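You operate a simulated robot arm through the tools that you are given. There is no shell and no other tool.

You run a simulated two-armed robot. Do the job below in one go: nothing can be reset, and whatever is moved stays where it is left.

JOB
Take the small parcel in through the hatch and latch up again.
Fine: set it on the hatch shelf by the rack.

It is judged by the outcome, as a careful person would: the job done as asked, and still so three seconds after it is handed in. It fails if anything else is knocked over, pushed out of place, dropped, spilled or broken.

ROBOT AND FRAMES
Two 7-joint arms with two-finger parallel grippers on one trunk that stands fixed in place. Base frame: the origin is at the foot of the trunk, x ahead of it, y to its left, z up. Readings come in mm, degrees, newtons and seconds.
The left shoulder is at [63, 198, 1329], the right one opposite. With the tool pointing down near the work surface each hand reaches from about 280 to 700 mm from the base axis, measured 20 degrees to its own side. Payload 1.57 kg a hand.
The TCP of each hand is the grasp point between the finger pads, 30 mm short of the fingertips. In the tool frame z runs along the fingers and y along their closing line. The gripper opens to 110 mm. The fingers are 24 mm wide and 12 mm thick; the gripper's body (48 by 112 mm) begins 78 mm behind the TCP.
Orientation is that of the tool frame in the base frame, as a unit quaternion [w, x, y, z]. With the fingers straight down and closing along the base's y, the tool's x points along the base's -x, its y along +y and its z along -z.

CONTROLS
- The arms move only by the tool play_rows. It takes "left_steps", "right_steps" or both (then of equal length, played together; a hand with none holds still); each is a list of rows, each an object (a shift or turn left out is 0, a gripper value left out holds the last) with "dp": the shift along the base's x, y, z in mm, a list of three; "rotation": the turn, a rotation vector about the base's x, y, z in rad, a list of three; "fingers": the opening, from 0 (shut) to 1 (fully open). In form: [{"dp": [tx, ty, tz], "rotation": [rx, ry, rz], "fingers": fingers}, ...]. A call has 1 to 20 rows; each row shifts and turns the commanded pose from where the row before left it. Each row takes 0.2 s and may step no farther than 50 mm and 8.6 degrees from the row before; otherwise, or with a gripper value out of range, the whole call is refused. Where a pose cannot be reached the arm comes as near as it can. A force on the tool above 70 N (or 10 N above the force at the start of the call, whichever is more), or a blocked arm, ends the call early, and 0.2 s more pass. The fingers move at their own pace (about 72 mm/s each) and stop on an object; they squeeze with about 41 N. The grip force told is the motor's: it shows also when the fingers shut on nothing. Time passes only in rows, and 0.2 s behind the last, so rows that do not move let the fingers close. The reply holds the time, the measured pose of the TCP, the force on the tool along the base axes, the opening and the grip force, in the units named above and with some noise, with the torque about the TCP (base axes, N m) and any sound that the robot's microphone picked up.
- Cameras (640 x 400 px; columns grow to the right, rows downward): "scene" is now at [106.5, 14.8, 1909.7]; the picture's right is [0.19, -0.98, 0.00], its down [-0.78, -0.15, -0.60] and it looks along [0.59, 0.12, -0.80] (base axes); focal length 317 px, centre (320, 200). "left" rides on the left gripper at [70, -16, -141] in its tool frame; the picture's right is [0.23, 0.97, 0.00], its down [-0.85, 0.20, -0.48] and it looks along [-0.47, 0.11, 0.88] (tool axes); focal length 222 px, centre (320, 200). "right" rides on the right gripper at [70, 16, -141] in its tool frame; the picture's right is [-0.23, 0.97, 0.00], its down [-0.85, -0.20, -0.48] and it looks along [-0.47, -0.11, 0.88] (tool axes); focal length 222 px, centre (320, 200). There is no depth. A picture from a camera that has moved, and an enlarged one, comes with that camera's place and axes in the base frame and with its lens.
- get_image(camera): a new picture of that camera. The clock stands still meanwhile.
- raise_lower(by): slides the trunk up (or, below 0, down) by that many mm; the arms and the scene camera ride with it, the base frame stays. It gives what a move gives, with no picture.
- head_to(pan, tilt): turns the head with the scene camera to pan (to the left, within 86 degrees either way) and tilt (down, from -29 to 69), counted from straight ahead of the robot. It gives what a move gives.
- zoom(camera, box): a new picture of the part [left, top, right, bottom] of that camera's present view, enlarged. The clock stands still meanwhile.
- hand_in(): hands the job in; it is judged then, once.

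Nothing tells you positions but the pictures and the camera data. Unless the task says otherwise, let go and move clear before handing in.

The tools are called as a command line: name --argument value ..., lists and objects as JSON in quotes. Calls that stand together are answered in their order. play_rows: Moves the arms, as the interface text tells. Its arguments: {"type":"object","properties":{"left_steps":{"type":"array","items":{"type":"object","properties":{"dp":{"type":"array","items":{"type":"number"}},"rotation":{"type":"array","items":{"type":"number"}},"fingers":{"type":"number"}}}},"right_steps":{"type":"array","items":{"type":"object","properties":{"dp":{"type":"array","items":{"type":"number"}},"rotation":{"type":"array","items":{"type":"number"}},"fingers":{"type":"number"}}}}},"required":[]} The other tools are called the same way: raise_lower (by) moves the trunk up or down; head_to (pan, tilt) turns the head that bears the scene camera; get_image (camera) takes a picture; zoom (camera, box) takes an enlarged picture of a part of a camera's view; hand_in () hands the job in.

At the start:

```text
time_s: 0.0
left_tool_pos: [490.7, 260.6, 1518.6]
left_ee_rot: [-0.001, -0.001, 1.0, -0.001]
left_contact_force: [-0.9, 0.0, 0.4]
left_moment: [0.03, 0.02, 0.04]
left_finger_gap: 110.0
left_gripper_force: 0.0
right_tool_pos: [423.6, -153.6, 1606.7]
right_ee_rot: [0.0, 0.0, 1.0, 0.0]
right_contact_force: [0.7, -0.2, -0.7]
right_moment: [0.02, 0.02, -0.03]
right_finger_gap: 109.8
right_gripper_force: 0.0
trunk travel left (down, up): [-925.0, 65.0]
head pan, tilt (commanded): [11.0, 52.8]
```

scene: 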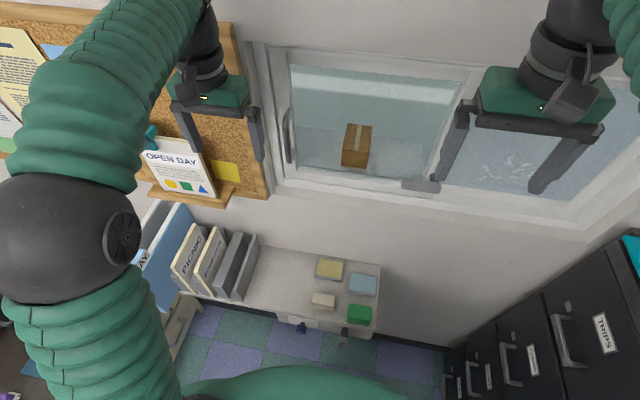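
right: 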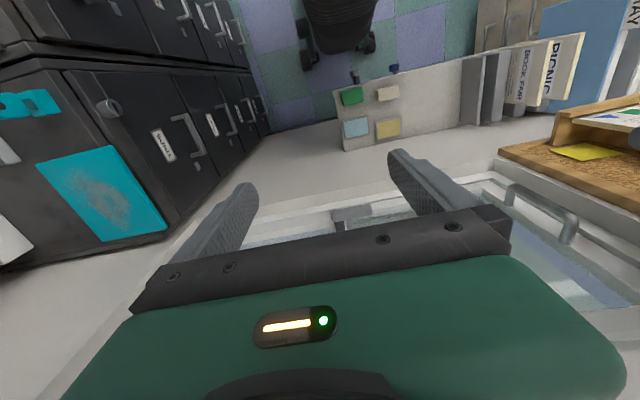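
left: 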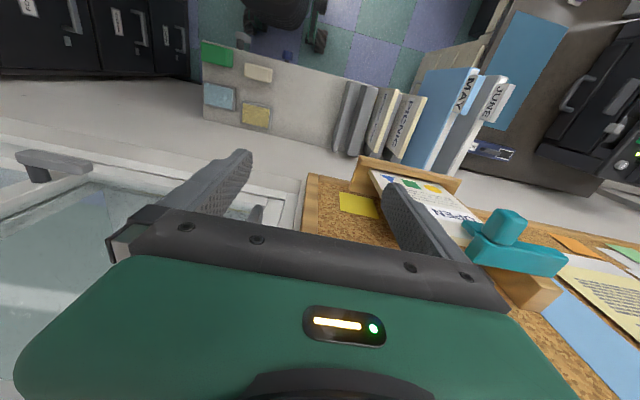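

I see a glazed hatch in the wall ahead with a small brown parcel behind the glass, a shelf below with a rack of folders, and a notice board to the left. I'll look closer at the hatch, its handle and latch before moving anything.

zoom --camera "scene" --box '[230, 30, 480, 220]'

zoom --camera "scene" --box '[130, 180, 400, 360]'

zoom --camera "right" --box '[240, 60, 640, 310]'

zoom --camera "left" --box '[0, 100, 320, 300]'

```text
2.11 times, centred on (355, 125) of scene
camera zoom: at [106.5, 14.8, 1909.7], right [0.19, -0.98, 0.0], down [-0.78, -0.15, -0.6], along [0.59, 0.12, -0.8], focal length 668 px, centre (246, 358)
```

zoom: 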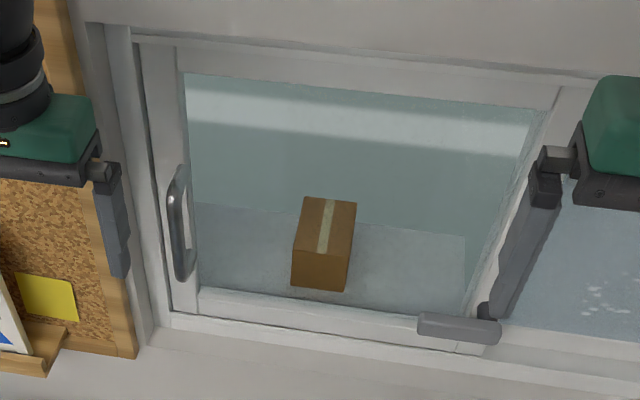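

```text
2.22 times, centred on (265, 270) of scene
camera zoom: at [106.5, 14.8, 1909.7], right [0.19, -0.98, 0.0], down [-0.78, -0.15, -0.6], along [0.59, 0.12, -0.8], focal length 705 px, centre (442, 44)
```

zoom: 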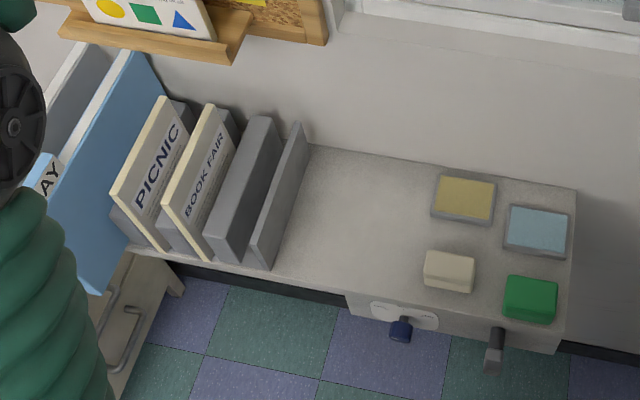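

```text
1.60 times, centred on (440, 185) of right
camera zoom: at [352.6, -136.6, 1749.2], right [0.23, 0.97, 0.0], down [0.86, -0.2, 0.48], along [0.47, -0.11, -0.88], focal length 355 px, centre (128, 224)
```

zoom: 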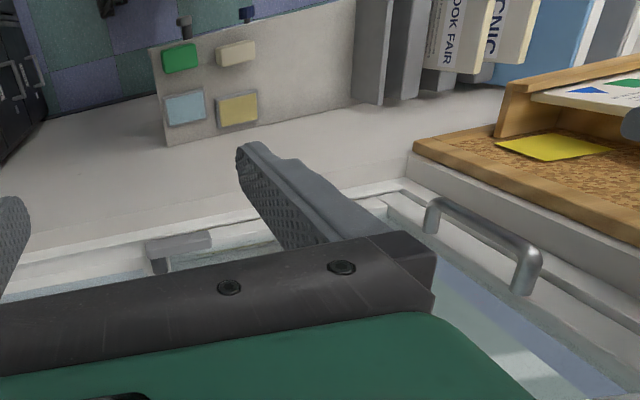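

```text
2.00 times, centred on (160, 200) of left
camera zoom: at [419.8, 245.7, 1659.4], right [-0.23, 0.97, 0.0], down [0.86, 0.2, 0.48], along [0.47, 0.11, -0.88], focal length 444 px, centre (640, 200)
```

zoom: 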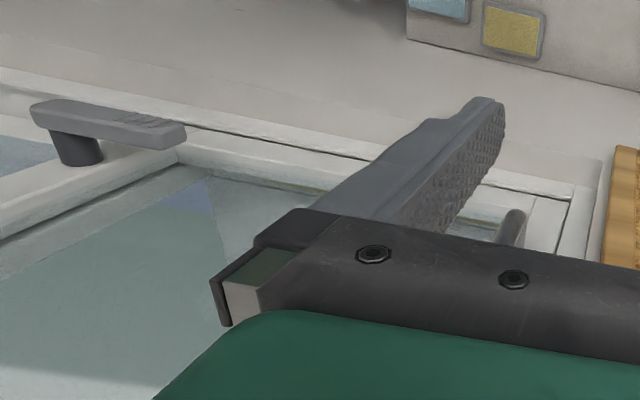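

The latch lever sits near x≈628, y≈-126, z≈1323, the shelf top is near z≈900, and the parcel stands behind the glass. I'll turn the head to see the whole hatch better.

head_to --pan 5 --tilt 35

get_image --camera "scene"

```text
time_s: 0.8
left_tool_pos: [489.0, 260.6, 1518.5]
left_ee_rot: [0.0, 0.001, 1.0, 0.0]
left_contact_force: [0.3, -0.5, -0.5]
left_moment: [-0.01, -0.01, -0.01]
left_finger_gap: 109.9
left_gripper_force: 0.0
right_tool_pos: [422.3, -154.2, 1606.7]
right_ee_rot: [0.0, 0.001, 1.0, 0.0]
right_contact_force: [0.1, -0.2, -0.4]
right_moment: [0.02, 0.0, -0.01]
right_finger_gap: 109.8
right_gripper_force: 0.1
trunk travel left (down, up): [-925.0, 65.0]
head pan, tilt (commanded): [5.0, 35.0]
```

```text
taken
camera scene: at [121.5, 8.2, 1935.0], right [0.09, -1.0, 0.0], down [-0.57, -0.05, -0.82], along [0.81, 0.07, -0.58], focal length 317 px, centre (320, 200)
```

scene: 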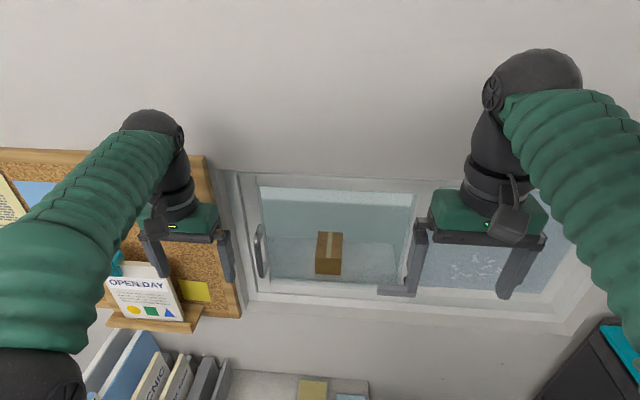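

The arms hide part of the hatch. I'll draw both hands back and outward in free air, then look again.

play_rows --right_steps '[{"dp": [-25, -40, 0]}, {"dp": [-25, -45, 0]}, {"dp": [-20, -45, 0]}, {"dp": [-10, -45, 0]}, {"dp": [0, -40, 0]}]' --left_steps '[{"dp": [-40, 20, 0]}, {"dp": [-40, 25, 0]}, {"dp": [-40, 25, 0]}, {"dp": [-30, 25, 0]}, {"dp": [0, 25, 0]}]'

get_image --camera "scene"

get_image --camera "right"

get_image --camera "left"

```text
refused: row 2 steps farther than a row can; nothing moved
```

```text
taken
camera scene: at [121.5, 8.2, 1935.0], right [0.09, -1.0, 0.0], down [-0.57, -0.05, -0.82], along [0.81, 0.07, -0.58], focal length 317 px, centre (320, 200)
```

scene: 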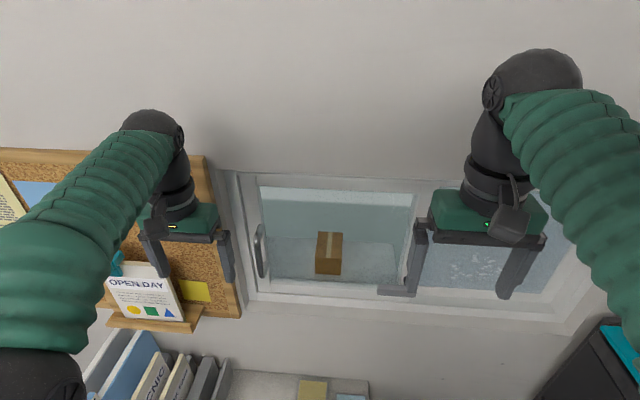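

```text
taken
camera right: at [351.3, -136.6, 1749.5], right [0.23, 0.97, 0.0], down [0.86, -0.2, 0.48], along [0.47, -0.11, -0.88], focal length 222 px, centre (320, 200)
```

right: 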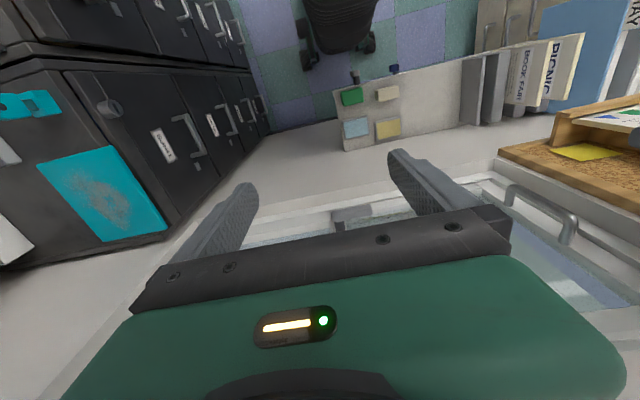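

```text
taken
camera left: at [418.6, 245.7, 1659.8], right [-0.23, 0.97, 0.0], down [0.86, 0.2, 0.48], along [0.47, 0.11, -0.88], focal length 222 px, centre (320, 200)
```

left: 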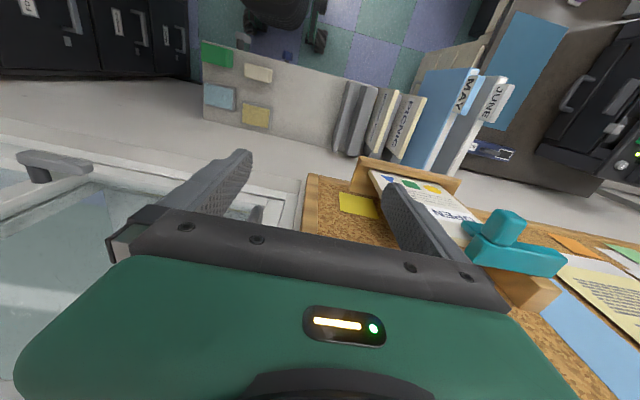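

A row may only go 50 mm in all, so I'll use smaller steps for the same retreat in free air.

play_rows --right_steps '[{"dp": [-25, -35, 0]}, {"dp": [-25, -35, 0]}, {"dp": [-20, -35, 0]}, {"dp": [-10, -35, 0]}, {"dp": [0, -35, 0]}]' --left_steps '[{"dp": [-40, 15, 0]}, {"dp": [-40, 20, 0]}, {"dp": [-40, 20, 0]}, {"dp": [-30, 20, 0]}, {"dp": [0, 20, 0]}]'

get_image --camera "scene"

get_image --camera "right"

get_image --camera "left"

```text
time_s: 2.0
left_tool_pos: [340.4, 355.4, 1520.5]
left_ee_rot: [0.0, -0.001, 1.0, 0.0]
left_contact_force: [-0.6, -0.6, 0.5]
left_moment: [0.0, 0.01, -0.02]
left_finger_gap: 109.9
left_gripper_force: 0.0
right_tool_pos: [344.8, -329.5, 1606.7]
right_ee_rot: [0.0, 0.0, 1.0, 0.0]
right_contact_force: [0.5, -0.6, -0.5]
right_moment: [0.03, -0.03, 0.01]
right_finger_gap: 109.9
right_gripper_force: 0.0
trunk travel left (down, up): [-925.0, 65.0]
head pan, tilt (commanded): [5.0, 35.0]
```

```text
taken
camera scene: at [120.6, 7.2, 1935.1], right [0.09, -1.0, 0.0], down [-0.57, -0.05, -0.82], along [0.82, 0.07, -0.57], focal length 317 px, centre (320, 200)
```

scene: 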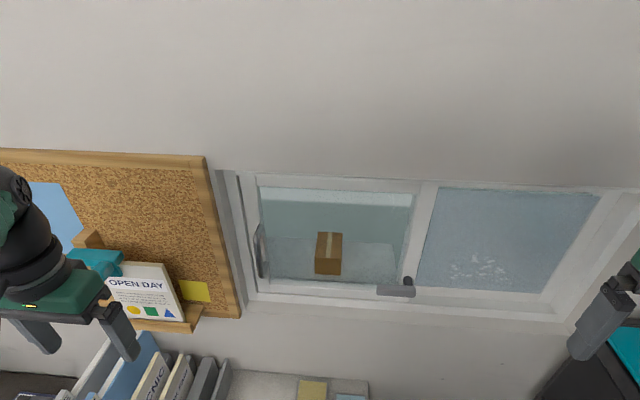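

```text
taken
camera right: at [273.6, -314.1, 1749.6], right [0.23, 0.97, 0.0], down [0.86, -0.2, 0.48], along [0.47, -0.11, -0.88], focal length 222 px, centre (320, 200)
```

right: 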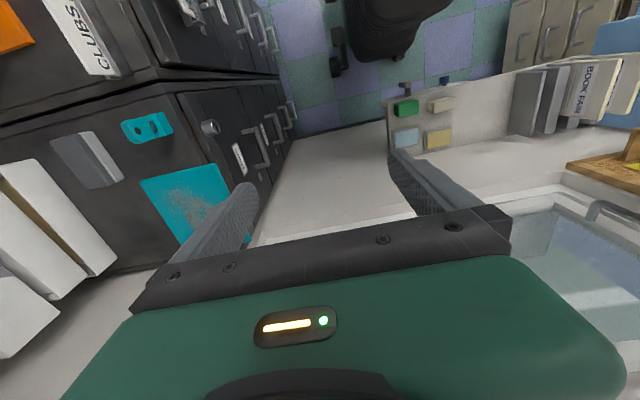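

```text
taken
camera left: at [270.6, 339.6, 1659.7], right [-0.23, 0.97, 0.0], down [0.86, 0.2, 0.48], along [0.47, 0.11, -0.88], focal length 222 px, centre (320, 200)
```

left: 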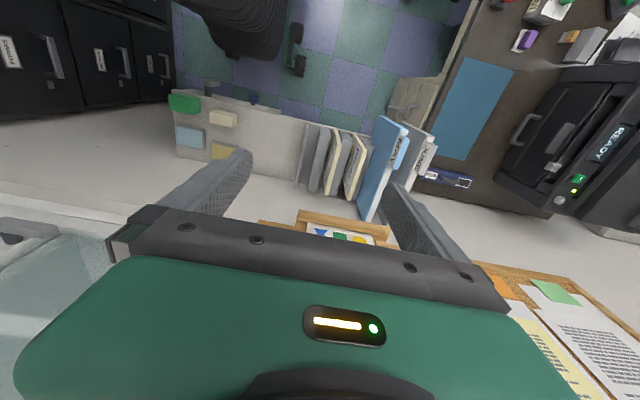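

zoom --camera "scene" --box '[210, 160, 450, 320]'

zoom --camera "scene" --box '[360, 170, 640, 345]'

zoom --camera "scene" --box '[355, 250, 455, 312]'

```text
2.50 times, centred on (330, 240) of scene
camera zoom: at [120.6, 7.2, 1935.1], right [0.09, -1.0, 0.0], down [-0.57, -0.05, -0.82], along [0.82, 0.07, -0.57], focal length 793 px, centre (295, 100)
```

zoom: 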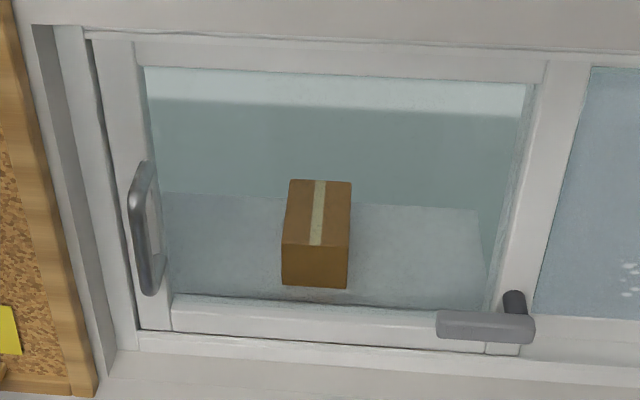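

```text
2.29 times, centred on (500, 258) of scene
camera zoom: at [120.6, 7.2, 1935.1], right [0.09, -1.0, 0.0], down [-0.57, -0.05, -0.82], along [0.82, 0.07, -0.57], focal length 725 px, centre (-91, 69)
```

zoom: 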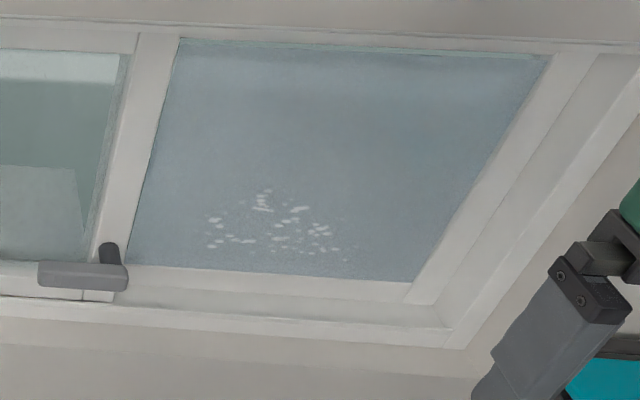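

```text
6.40 times, centred on (405, 281) of scene
camera zoom: at [120.6, 7.2, 1935.1], right [0.09, -1.0, 0.0], down [-0.57, -0.05, -0.82], along [0.82, 0.07, -0.57], focal length 2029 px, centre (-224, -318)
```

zoom: 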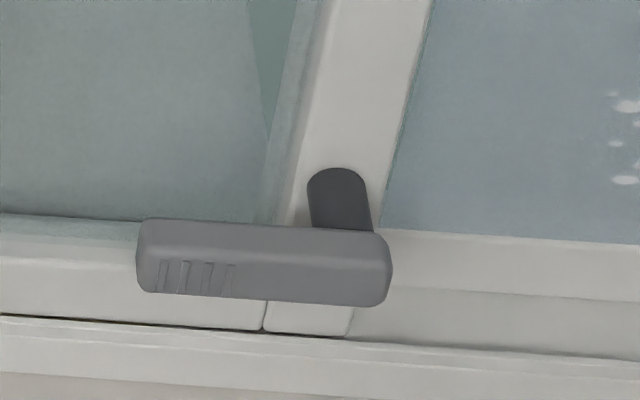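

The sash has a D-handle at about (622, 185, 1430), and a rotary latch lever near its lower right corner. The parcel, about 100×67×64 mm, stands near (740, 35, 1332). I'll bring the right hand's camera down and pitch it forward to see the hatch face-on.

play_rows --right_steps '[{"dp": [5, 33, -31], "rotation": [0, -0.131, 0]}, {"dp": [5, 33, -31], "rotation": [0, -0.131, 0]}, {"dp": [5, 33, -31], "rotation": [0, -0.131, 0]}, {"dp": [5, 33, -31], "rotation": [0, -0.131, 0]}, {"dp": [5, 33, -31], "rotation": [0, -0.131, 0]}, {"dp": [5, 33, -31], "rotation": [0, -0.131, 0]}]'

get_image --camera "right"

get_image --camera "scene"

```text
time_s: 3.4
left_tool_pos: [338.0, 357.5, 1519.5]
left_ee_rot: [0.001, 0.001, 1.0, -0.001]
left_contact_force: [0.9, -0.5, -0.7]
left_moment: [0.06, 0.03, 0.0]
left_finger_gap: 110.0
left_gripper_force: 0.0
right_tool_pos: [441.8, -136.0, 1366.5]
right_ee_rot: [0.382, 0.001, 0.924, -0.001]
right_contact_force: [-1.2, 0.8, 0.2]
right_moment: [-0.04, -0.02, -0.05]
right_finger_gap: 109.9
right_gripper_force: 0.0
right hand out of reach, approached as far as the arm can: row 2, 3, 4, 6
trunk travel left (down, up): [-925.0, 65.0]
head pan, tilt (commanded): [5.0, 35.0]
```

```text
taken
camera right: at [291.7, -119.5, 1419.1], right [0.16, 0.97, 0.16], down [0.27, -0.2, 0.94], along [0.95, -0.11, -0.29], focal length 222 px, centre (320, 200)
```

right: 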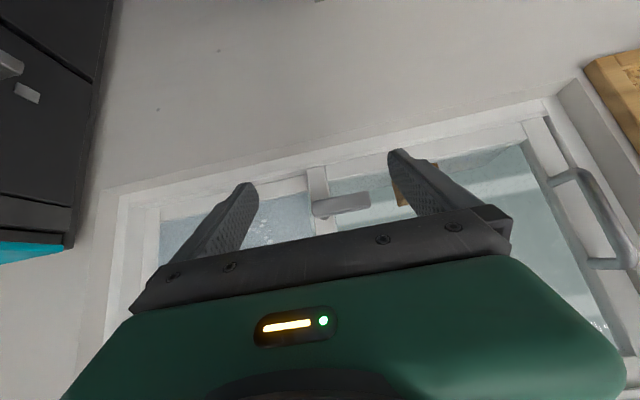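

```text
taken
camera scene: at [117.6, 10.1, 1935.3], right [0.09, -1.0, 0.0], down [-0.57, -0.05, -0.82], along [0.82, 0.07, -0.57], focal length 317 px, centre (320, 200)
```

scene: 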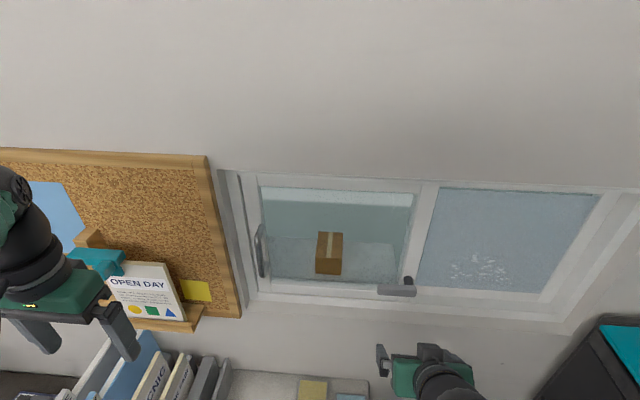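

zoom --camera "right" --box '[240, 100, 440, 225]'

zoom --camera "right" --box '[440, 80, 640, 205]'

zoom --camera "right" --box '[80, 120, 280, 245]'

```text
3.20 times, centred on (340, 162) of right
camera zoom: at [291.7, -119.5, 1419.1], right [0.16, 0.97, 0.16], down [0.27, -0.2, 0.94], along [0.95, -0.11, -0.29], focal length 711 px, centre (256, 320)
```

zoom: 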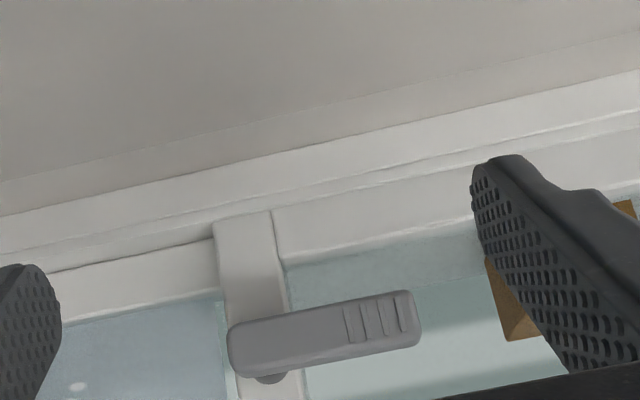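

```text
3.20 times, centred on (540, 142) of right
camera zoom: at [291.7, -119.5, 1419.1], right [0.16, 0.97, 0.16], down [0.27, -0.2, 0.94], along [0.95, -0.11, -0.29], focal length 711 px, centre (-384, 384)
```

zoom: 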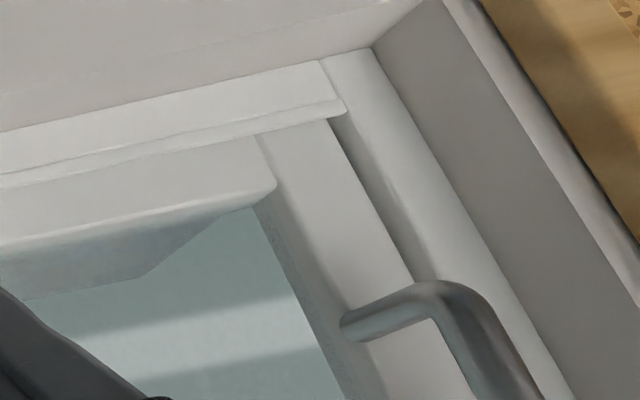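

```text
3.20 times, centred on (180, 182) of right
camera zoom: at [291.7, -119.5, 1419.1], right [0.16, 0.97, 0.16], down [0.27, -0.2, 0.94], along [0.95, -0.11, -0.29], focal length 711 px, centre (768, 256)
```

zoom: 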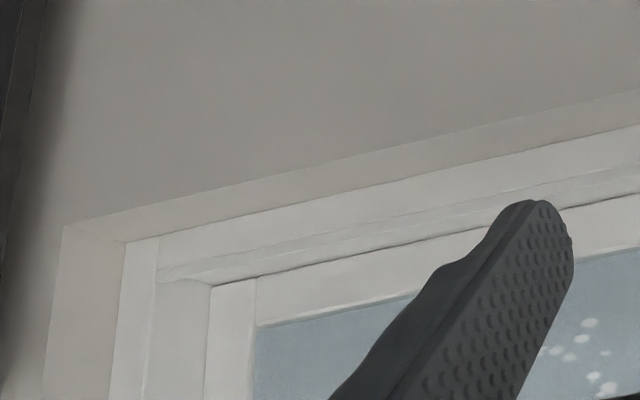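

The sash (left pane) appears to slide right in front of the fixed pane, and the latch lever (y≈-84 to -177, z≈1330) is mounted on the sash's meeting stile. I'll shift the right hand sideways to get a view of the parcel and its ledge between the fingers.

play_rows --right_steps '[{"dp": [10, 42, 5]}, {"dp": [10, 42, 5]}, {"dp": [10, 42, 5]}]'

get_image --camera "right"

```text
time_s: 4.2
left_tool_pos: [341.9, 358.1, 1518.1]
left_ee_rot: [-0.001, 0.0, 1.0, 0.0]
left_contact_force: [0.6, -0.5, -0.4]
left_moment: [-0.02, 0.05, 0.01]
left_finger_gap: 110.0
left_gripper_force: 0.1
right_tool_pos: [474.4, -11.7, 1383.4]
right_ee_rot: [0.383, 0.0, 0.924, -0.001]
right_contact_force: [-0.2, 0.1, -0.1]
right_moment: [-0.03, -0.01, -0.01]
right_finger_gap: 109.8
right_gripper_force: 0.1
trunk travel left (down, up): [-925.0, 65.0]
head pan, tilt (commanded): [5.0, 35.0]
```

```text
taken
camera right: at [323.5, 5.6, 1435.2], right [0.16, 0.97, 0.16], down [0.27, -0.2, 0.94], along [0.95, -0.11, -0.29], focal length 222 px, centre (320, 200)
```

right: 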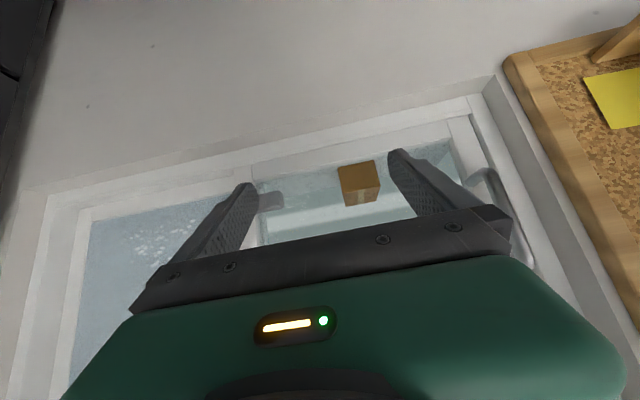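

zoom --camera "right" --box '[260, 120, 420, 220]'

zoom --camera "right" --box '[400, 60, 560, 260]'

```text
4.00 times, centred on (340, 170) of right
camera zoom: at [323.5, 5.6, 1435.2], right [0.16, 0.97, 0.16], down [0.27, -0.2, 0.94], along [0.95, -0.11, -0.29], focal length 888 px, centre (240, 320)
```

zoom: 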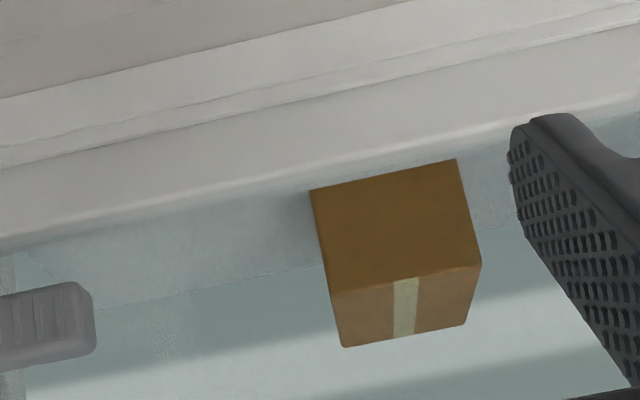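

```text
2.00 times, centred on (480, 160) of right
camera zoom: at [323.5, 5.6, 1435.2], right [0.16, 0.97, 0.16], down [0.27, -0.2, 0.94], along [0.95, -0.11, -0.29], focal length 444 px, centre (0, 280)
```

zoom: 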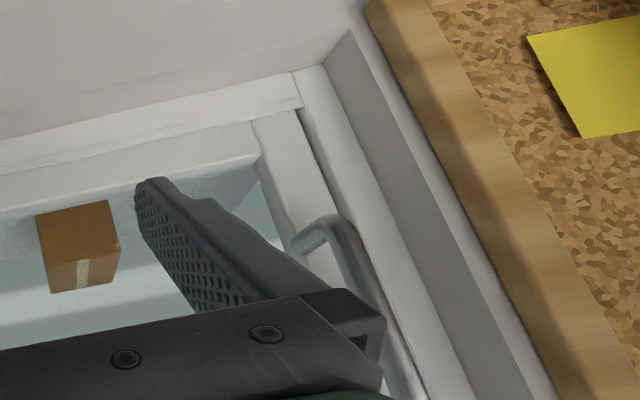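

The parcel comes out at about x 752–865, y 2–77, z 1241–1299, and the handle bar at (621, 185), z 1355–1510. Next I'll take a close look at the latch with the right camera before touching it.

play_rows --right_steps '[{"dp": [15, -32, -2]}, {"dp": [15, -32, -2]}, {"dp": [15, -32, -2]}, {"dp": [15, -32, -2]}]'

get_image --camera "right"

zoom --camera "right" --box '[240, 80, 420, 220]'

get_image --camera "scene"

```text
time_s: 5.2
left_tool_pos: [339.6, 354.3, 1519.3]
left_ee_rot: [-0.001, 0.001, 1.0, 0.0]
left_contact_force: [0.2, -0.8, 0.0]
left_moment: [-0.01, 0.01, 0.04]
left_finger_gap: 110.1
left_gripper_force: 0.1
right_tool_pos: [532.5, -140.0, 1372.1]
right_ee_rot: [0.384, -0.001, 0.923, 0.0]
right_contact_force: [0.4, 0.7, 0.5]
right_moment: [-0.02, 0.04, -0.01]
right_finger_gap: 110.1
right_gripper_force: 0.1
trunk travel left (down, up): [-925.0, 65.0]
head pan, tilt (commanded): [5.0, 35.0]
```

```text
taken
camera right: at [382.6, -124.4, 1423.8], right [0.16, 0.97, 0.16], down [0.27, -0.2, 0.94], along [0.95, -0.11, -0.29], focal length 222 px, centre (320, 200)
```

right: 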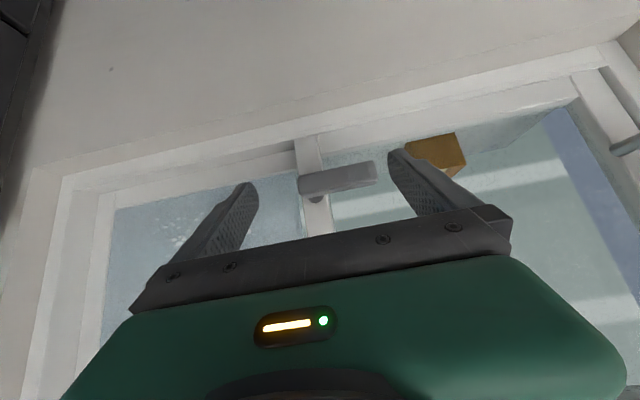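

```text
2.86 times, centred on (330, 150) of right
camera zoom: at [382.6, -124.4, 1423.8], right [0.16, 0.97, 0.16], down [0.27, -0.2, 0.94], along [0.95, -0.11, -0.29], focal length 635 px, centre (291, 343)
```

zoom: 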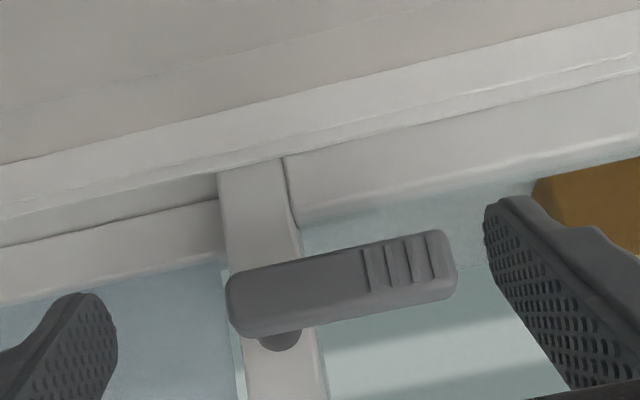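

```text
taken
camera scene: at [121.8, 7.5, 1935.0], right [0.09, -1.0, 0.0], down [-0.57, -0.05, -0.82], along [0.81, 0.07, -0.58], focal length 317 px, centre (320, 200)
```

scene: 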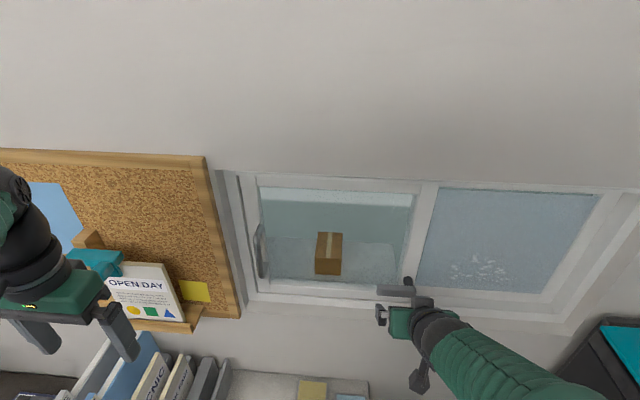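

The latch lever is clear now: the pivot is near y≈-161, z≈1330 and the tip near y≈-85, with its front face at x≈618. I'll close the right fingers, level the hand, and bring it below the tip while staying short of the lever.

play_rows --right_steps '[{"dp": [0, 10.5, -20], "rotation": [0, -0.109, 0], "fingers": 0}, {"dp": [0, 10.5, -20], "rotation": [0, -0.109, 0]}, {"dp": [0, 10.5, -20], "rotation": [0, -0.109, 0]}, {"dp": [0, 10.5, -20], "rotation": [0, -0.109, 0]}, {}, {}]'

get_image --camera "right"

get_image --camera "scene"

```text
time_s: 6.6
left_tool_pos: [341.3, 358.5, 1517.9]
left_ee_rot: [-0.002, 0.0, 1.0, -0.001]
left_contact_force: [0.1, 0.6, 0.1]
left_moment: [0.0, 0.0, -0.01]
left_finger_gap: 109.8
left_gripper_force: 0.0
right_tool_pos: [518.5, -99.0, 1353.0]
right_ee_rot: [0.573, 0.0, 0.82, -0.001]
right_contact_force: [0.3, -0.6, 0.7]
right_moment: [-0.02, 0.0, -0.04]
right_finger_gap: 0.1
right_gripper_force: 20.9
right hand out of reach, approached as far as the arm can: row 3, 4
trunk travel left (down, up): [-925.0, 65.0]
head pan, tilt (commanded): [5.0, 35.0]
```

```text
taken
camera right: at [359.5, -83.2, 1337.5], right [0.08, 0.97, 0.21], down [-0.16, -0.2, 0.97], along [0.98, -0.11, 0.14], focal length 222 px, centre (320, 200)
```

right: 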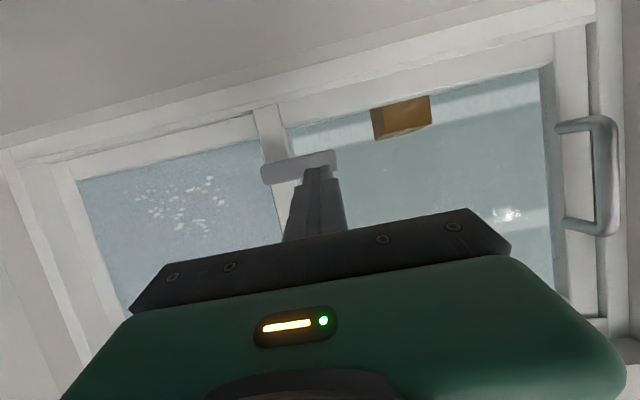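

```text
taken
camera scene: at [122.3, 11.4, 1934.9], right [0.09, -1.0, 0.0], down [-0.57, -0.05, -0.82], along [0.81, 0.07, -0.58], focal length 317 px, centre (320, 200)
```

scene: 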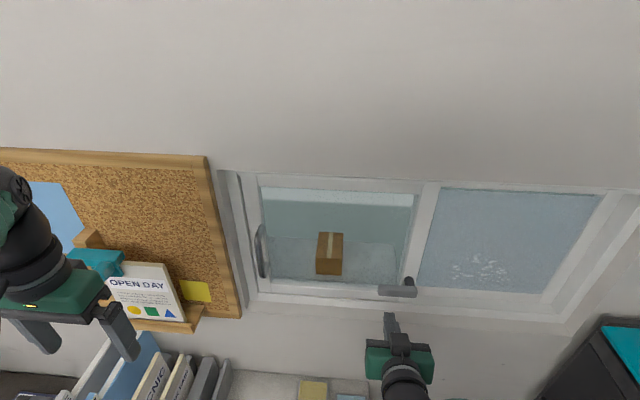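

The arm is folded too tightly to hold that pose low, so I'll slide the trunk down 150 mm. Both hands are in free air and well clear of the shelf, the folders and the wall.

raise_lower --by -150

get_image --camera "scene"

get_image --camera "right"

get_image --camera "left"

```text
time_s: 8.4
left_tool_pos: [339.7, 356.0, 1368.7]
left_ee_rot: [0.0, 0.0, 1.0, 0.0]
left_contact_force: [-0.3, -0.6, 0.0]
left_moment: [-0.02, 0.02, -0.02]
left_finger_gap: 109.9
left_gripper_force: 0.2
right_tool_pos: [515.6, -102.3, 1203.4]
right_ee_rot: [0.573, 0.0, 0.82, -0.001]
right_contact_force: [0.2, 0.0, 0.0]
right_moment: [0.0, 0.05, 0.0]
right_finger_gap: 0.1
right_gripper_force: 21.3
trunk travel left (down, up): [-775.0, 215.0]
head pan, tilt (commanded): [5.0, 35.0]
```

```text
taken
camera scene: at [119.5, 9.3, 1785.2], right [0.09, -1.0, 0.0], down [-0.57, -0.05, -0.82], along [0.82, 0.07, -0.57], focal length 317 px, centre (320, 200)
```

scene: 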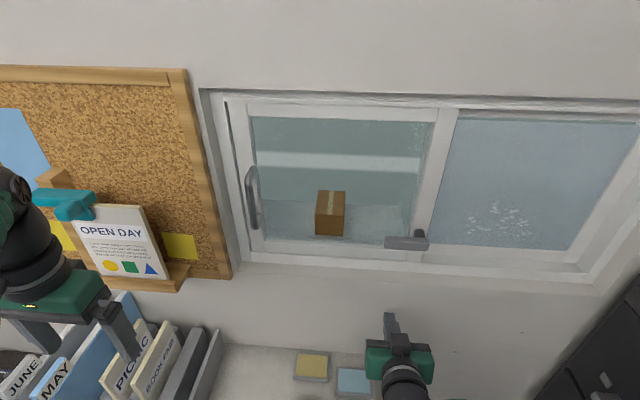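

```text
taken
camera right: at [357.4, -84.7, 1188.2], right [0.08, 0.97, 0.21], down [-0.16, -0.2, 0.97], along [0.98, -0.11, 0.14], focal length 222 px, centre (320, 200)
```

right: 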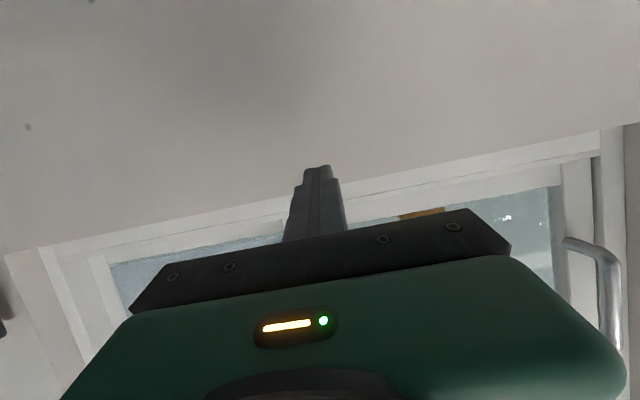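

```text
taken
camera left: at [269.2, 341.2, 1509.7], right [-0.23, 0.97, 0.0], down [0.85, 0.2, 0.48], along [0.47, 0.11, -0.88], focal length 222 px, centre (320, 200)
```

left: 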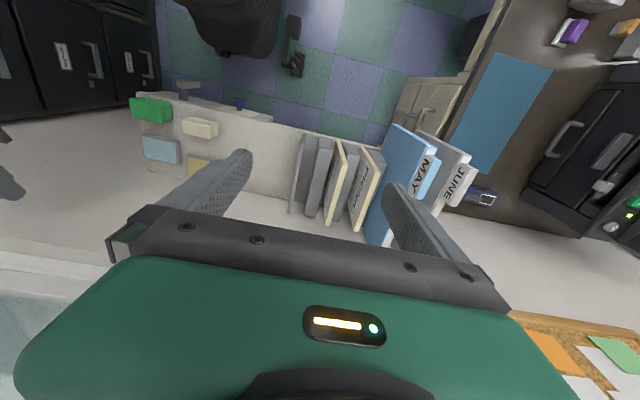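

zoom --camera "scene" --box '[360, 200, 480, 280]'

zoom --camera "scene" --box '[190, 80, 350, 280]'

```text
5.00 times, centred on (420, 240) of scene
camera zoom: at [119.5, 9.3, 1785.2], right [0.09, -1.0, 0.0], down [-0.57, -0.05, -0.82], along [0.82, 0.07, -0.57], focal length 1585 px, centre (-180, 0)
```

zoom: 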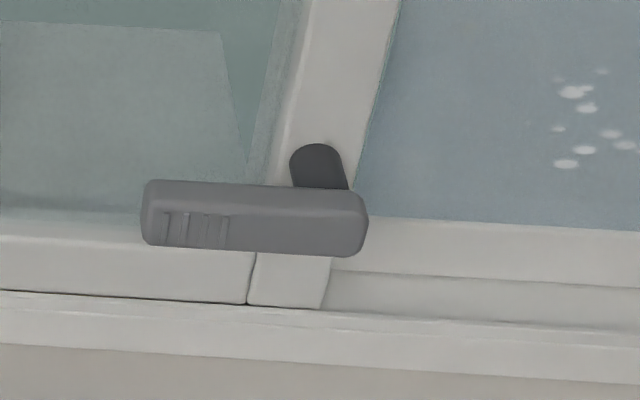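

```text
2.00 times, centred on (270, 180) of scene
camera zoom: at [119.5, 9.3, 1785.2], right [0.09, -1.0, 0.0], down [-0.57, -0.05, -0.82], along [0.82, 0.07, -0.57], focal length 634 px, centre (420, 240)
```

zoom: 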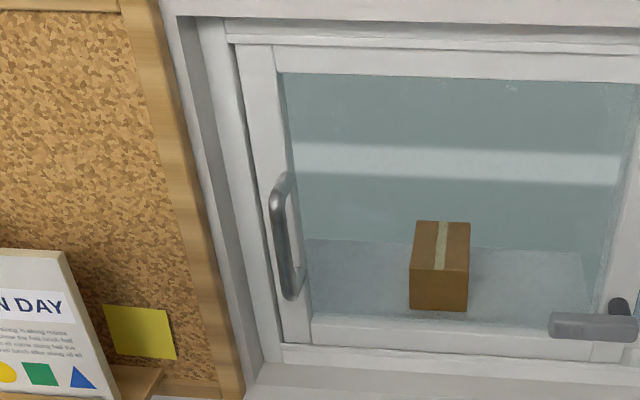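

The view is better now, and the hand sits below and short of the lever. I'll raise it to just under tip height and then reach forward beneath the lever tip.

play_rows --right_steps '[{"dp": [0, 2, 40]}, {"dp": [0, 2, 40]}, {"dp": [30, 0, 0]}, {"dp": [30, 0, 0]}, {"dp": [28, 0, 0]}]'

get_image --camera "right"

zoom --camera "scene" --box '[340, 200, 460, 280]'

```text
time_s: 9.6
left_tool_pos: [340.8, 356.8, 1367.8]
left_ee_rot: [-0.001, 0.0, 1.0, -0.001]
left_contact_force: [-0.1, -0.3, 0.3]
left_moment: [0.0, -0.01, -0.02]
left_finger_gap: 110.2
left_gripper_force: 0.0
right_tool_pos: [605.4, -94.6, 1282.4]
right_ee_rot: [0.572, -0.001, 0.82, -0.001]
right_contact_force: [0.9, -0.8, -0.1]
right_moment: [0.0, 0.04, 0.01]
right_finger_gap: 0.0
right_gripper_force: 21.2
trunk travel left (down, up): [-775.0, 215.0]
head pan, tilt (commanded): [5.0, 35.0]
```

```text
taken
camera right: at [447.3, -78.9, 1266.7], right [0.08, 0.97, 0.21], down [-0.15, -0.2, 0.97], along [0.98, -0.11, 0.13], focal length 222 px, centre (320, 200)
```

right: 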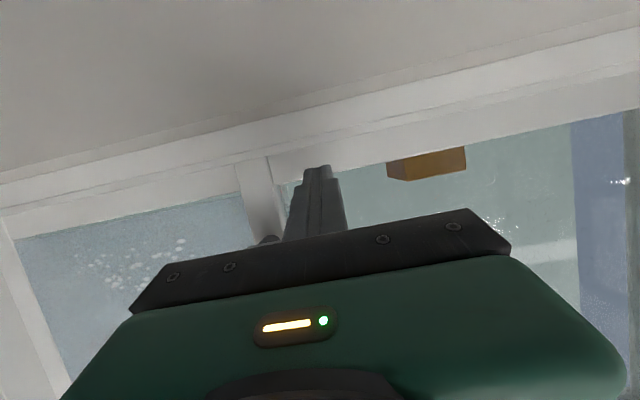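

```text
5.00 times, centred on (400, 240) of scene
camera zoom: at [122.1, 12.5, 1784.7], right [0.09, -1.0, 0.0], down [-0.57, -0.05, -0.82], along [0.81, 0.07, -0.58], focal length 1585 px, centre (-80, 0)
```

zoom: 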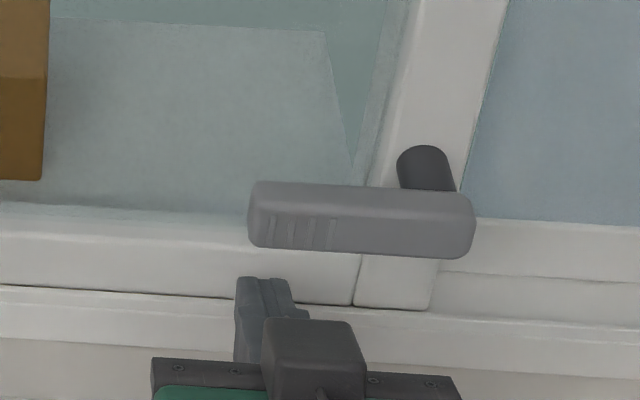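

The closed fingers are right under the lever tip without touching. I'll raise gently until contact and watch the force.

play_rows --right_steps '[{"dp": [0, 0, 10]}, {"dp": [0, 0, 10]}, {"dp": [0, 0, 6]}, {"dp": [0, 0, 5]}, {"dp": [0, 0, 4]}]'

zoom --camera "scene" --box '[340, 200, 460, 280]'

```text
time_s: 10.8
left_tool_pos: [339.6, 355.9, 1368.7]
left_ee_rot: [-0.001, 0.0, 1.0, -0.001]
left_contact_force: [-0.5, 0.1, 0.0]
left_moment: [0.0, 0.04, -0.03]
left_finger_gap: 109.8
left_gripper_force: 0.1
right_tool_pos: [604.0, -96.9, 1318.0]
right_ee_rot: [0.573, 0.0, 0.819, 0.0]
right_contact_force: [-0.5, 0.6, -2.3]
right_moment: [0.02, 0.07, 0.02]
right_finger_gap: 0.0
right_gripper_force: 20.8
trunk travel left (down, up): [-775.0, 215.0]
head pan, tilt (commanded): [5.0, 35.0]
```

```text
5.00 times, centred on (400, 240) of scene
camera zoom: at [119.9, 9.1, 1785.1], right [0.09, -1.0, 0.0], down [-0.57, -0.05, -0.82], along [0.82, 0.07, -0.57], focal length 1585 px, centre (-80, 0)
```

zoom: 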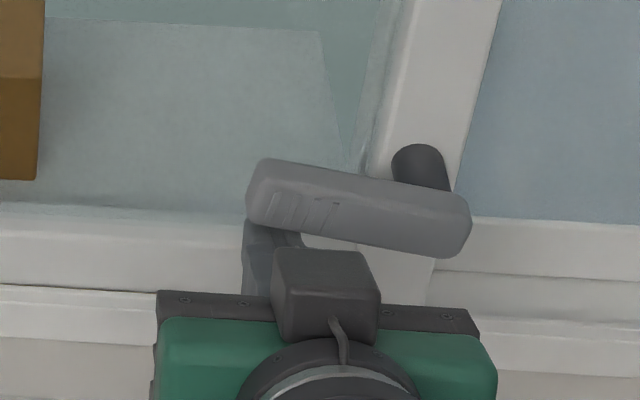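

The lever swings upward easily with about 2 N, so up is the release direction. I'll follow its arc about the pivot.

play_rows --right_steps '[{"dp": [0, -0.8, 8]}, {"dp": [0, -0.8, 8]}, {"dp": [0, -0.8, 8]}, {"dp": [0, -0.9, 8]}, {"dp": [0, -2.5, 8]}, {"dp": [0, -3.2, 7.4]}, {"dp": [0, -4.4, 7]}, {"dp": [0, -5.3, 6.3]}]'

zoom --camera "scene" --box '[340, 180, 460, 260]'

```text
time_s: 12.6
left_tool_pos: [340.0, 354.7, 1368.7]
left_ee_rot: [-0.001, 0.0, 1.0, 0.0]
left_contact_force: [0.4, -0.1, 0.3]
left_moment: [-0.01, 0.02, 0.01]
left_finger_gap: 109.6
left_gripper_force: 0.1
right_tool_pos: [603.3, -116.9, 1378.8]
right_ee_rot: [0.573, 0.0, 0.82, -0.001]
right_contact_force: [0.1, 0.9, 0.2]
right_moment: [0.0, -0.01, -0.01]
right_finger_gap: 0.0
right_gripper_force: 21.5
trunk travel left (down, up): [-775.0, 215.0]
head pan, tilt (commanded): [5.0, 35.0]
```

```text
5.00 times, centred on (400, 220) of scene
camera zoom: at [120.0, 9.0, 1785.1], right [0.09, -1.0, 0.0], down [-0.57, -0.05, -0.82], along [0.82, 0.07, -0.57], focal length 1585 px, centre (-80, 100)
```

zoom: 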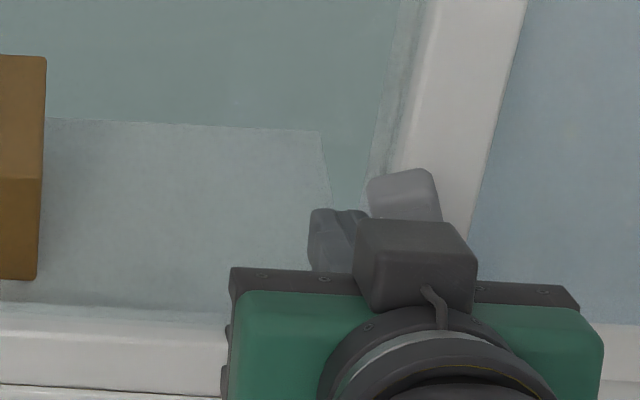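

The lever is now steeply up with little force. I'll keep following the arc toward vertical in small steps.

play_rows --right_steps '[{"dp": [0, -6.3, 5.1]}, {"dp": [0, -6.3, 5.1]}, {"dp": [0, -4.9, 2.5]}, {"dp": [0, -4.8, 2.4]}]'

zoom --camera "scene" --box '[340, 160, 460, 240]'

get_image --camera "right"

```text
time_s: 13.6
left_tool_pos: [339.3, 357.2, 1369.5]
left_ee_rot: [0.0, 0.0, 1.0, 0.0]
left_contact_force: [0.2, -0.6, -0.5]
left_moment: [0.01, -0.01, -0.01]
left_finger_gap: 110.3
left_gripper_force: 0.0
right_tool_pos: [603.8, -137.4, 1394.0]
right_ee_rot: [0.573, 0.0, 0.819, -0.002]
right_contact_force: [-0.5, 1.5, -0.4]
right_moment: [0.06, 0.03, 0.03]
right_finger_gap: 0.0
right_gripper_force: 21.2
trunk travel left (down, up): [-775.0, 215.0]
head pan, tilt (commanded): [5.0, 35.0]
```

```text
5.00 times, centred on (400, 200) of scene
camera zoom: at [120.1, 9.6, 1785.0], right [0.09, -1.0, 0.0], down [-0.57, -0.05, -0.82], along [0.82, 0.07, -0.57], focal length 1585 px, centre (-80, 200)
```

zoom: 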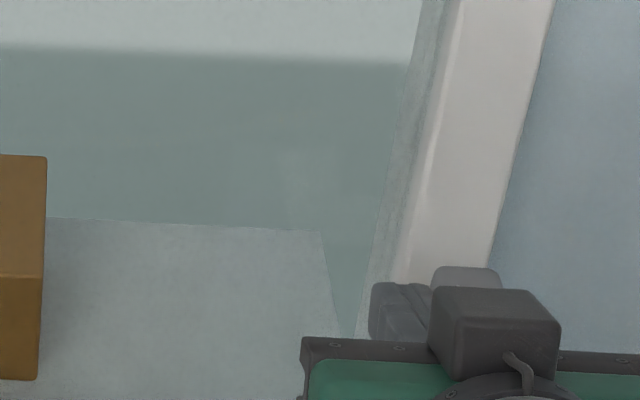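

```text
taken
camera right: at [445.7, -121.7, 1378.5], right [0.08, 0.97, 0.21], down [-0.15, -0.2, 0.97], along [0.98, -0.11, 0.14], focal length 222 px, centre (320, 200)
```

right: 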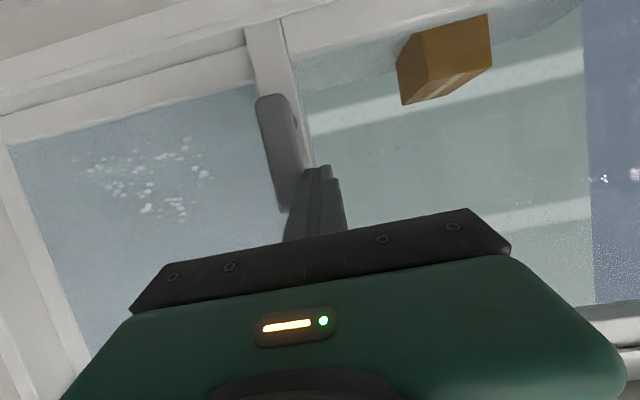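

The lever is about vertical, parallel to the stile. I'll push a few mm more to find its stop.

play_rows --right_steps '[{"dp": [0, -3, 0]}, {"dp": [0, -3, 0]}, {}]'

```text
time_s: 14.4
left_tool_pos: [339.0, 356.3, 1369.2]
left_ee_rot: [-0.001, 0.0, 1.0, -0.001]
left_contact_force: [-0.8, 0.1, 0.0]
left_moment: [0.0, 0.02, 0.02]
left_finger_gap: 109.9
left_gripper_force: 0.0
right_tool_pos: [604.6, -142.3, 1394.7]
right_ee_rot: [0.574, 0.001, 0.819, -0.002]
right_contact_force: [-0.9, 1.4, -0.4]
right_moment: [0.04, 0.03, 0.09]
right_finger_gap: 0.0
right_gripper_force: 21.4
trunk travel left (down, up): [-775.0, 215.0]
head pan, tilt (commanded): [5.0, 35.0]
```

get_image --camera "scene"

zoom --camera "right" --box '[220, 0, 380, 230]'

```text
taken
camera scene: at [119.6, 10.0, 1785.1], right [0.09, -1.0, 0.0], down [-0.57, -0.05, -0.82], along [0.82, 0.07, -0.57], focal length 317 px, centre (320, 200)
```

scene: 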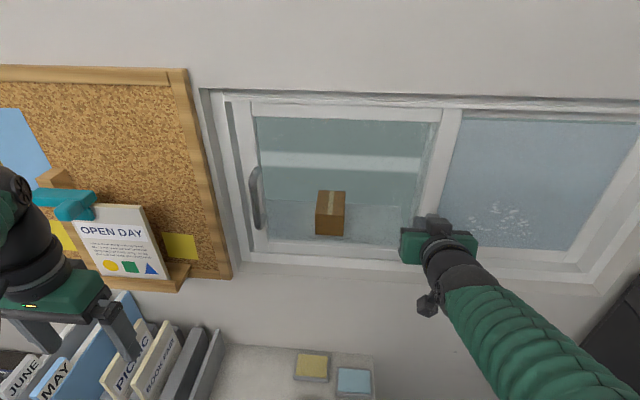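

```text
1.74 times, centred on (300, 115) of right
camera zoom: at [446.0, -128.0, 1378.7], right [0.08, 0.97, 0.21], down [-0.16, -0.2, 0.97], along [0.98, -0.11, 0.14], focal length 386 px, centre (355, 348)
```

zoom: 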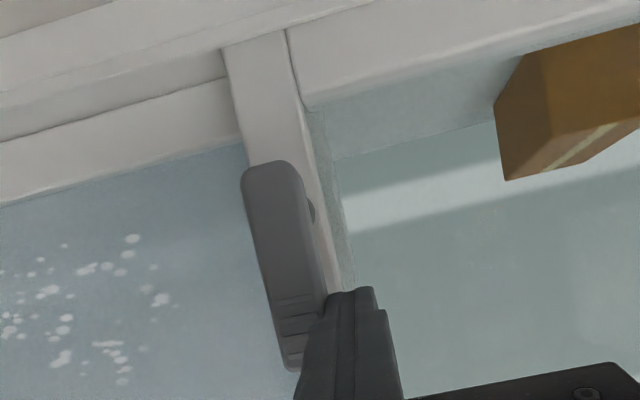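

The sash is unlatched and already sliding: it has moved a few mm right at only about 1.4 N. I'll keep sliding it open smoothly with the finger against the upright lever and watch the force.

play_rows --right_steps '[{"dp": [0, -8, 0]}, {"dp": [0, -12, 0]}, {"dp": [0, -15, 0]}, {"dp": [0, -15, 0]}, {"dp": [0, -15, 0]}, {"dp": [0, -15, 0]}]'

get_image --camera "scene"

```text
time_s: 15.8
left_tool_pos: [339.8, 355.7, 1369.1]
left_ee_rot: [0.0, 0.0, 1.0, 0.0]
left_contact_force: [0.1, 0.1, 0.8]
left_moment: [0.01, -0.01, 0.01]
left_finger_gap: 110.0
left_gripper_force: 0.0
right_tool_pos: [605.0, -224.5, 1393.6]
right_ee_rot: [0.573, 0.0, 0.82, 0.0]
right_contact_force: [-1.2, 2.4, -0.1]
right_moment: [0.0, -0.02, 0.02]
right_finger_gap: 0.1
right_gripper_force: 21.6
trunk travel left (down, up): [-775.0, 215.0]
head pan, tilt (commanded): [5.0, 35.0]
```

```text
taken
camera scene: at [119.1, 8.6, 1785.2], right [0.09, -1.0, 0.0], down [-0.57, -0.05, -0.82], along [0.82, 0.07, -0.57], focal length 317 px, centre (320, 200)
```

scene: 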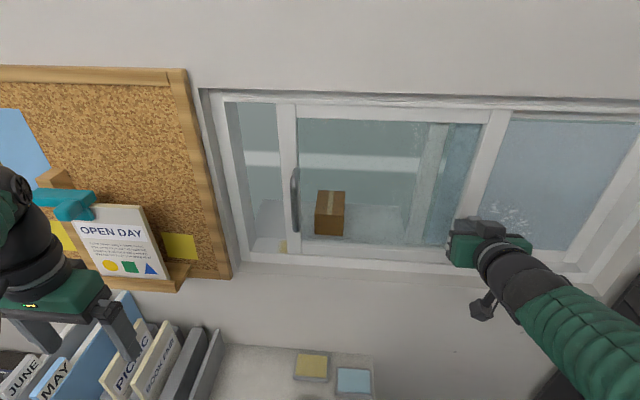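

The sash slides right as expected. I'll continue, then check the small yellowish spot that has appeared near the sash's foot.

zoom --camera "scene" --box '[220, 170, 360, 270]'

```text
4.00 times, centred on (290, 220) of scene
camera zoom: at [119.1, 8.6, 1785.2], right [0.09, -1.0, 0.0], down [-0.57, -0.05, -0.82], along [0.82, 0.07, -0.57], focal length 1268 px, centre (440, 120)
```

zoom: 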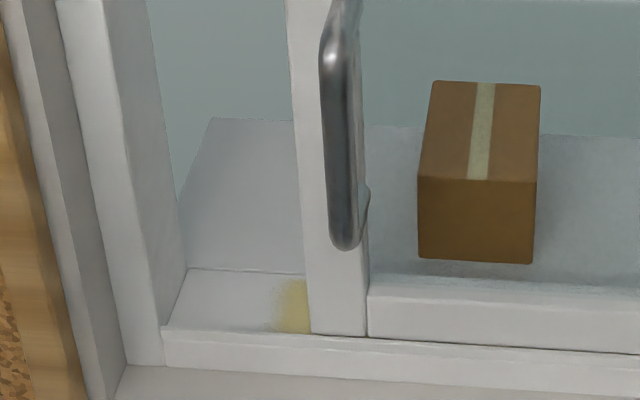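

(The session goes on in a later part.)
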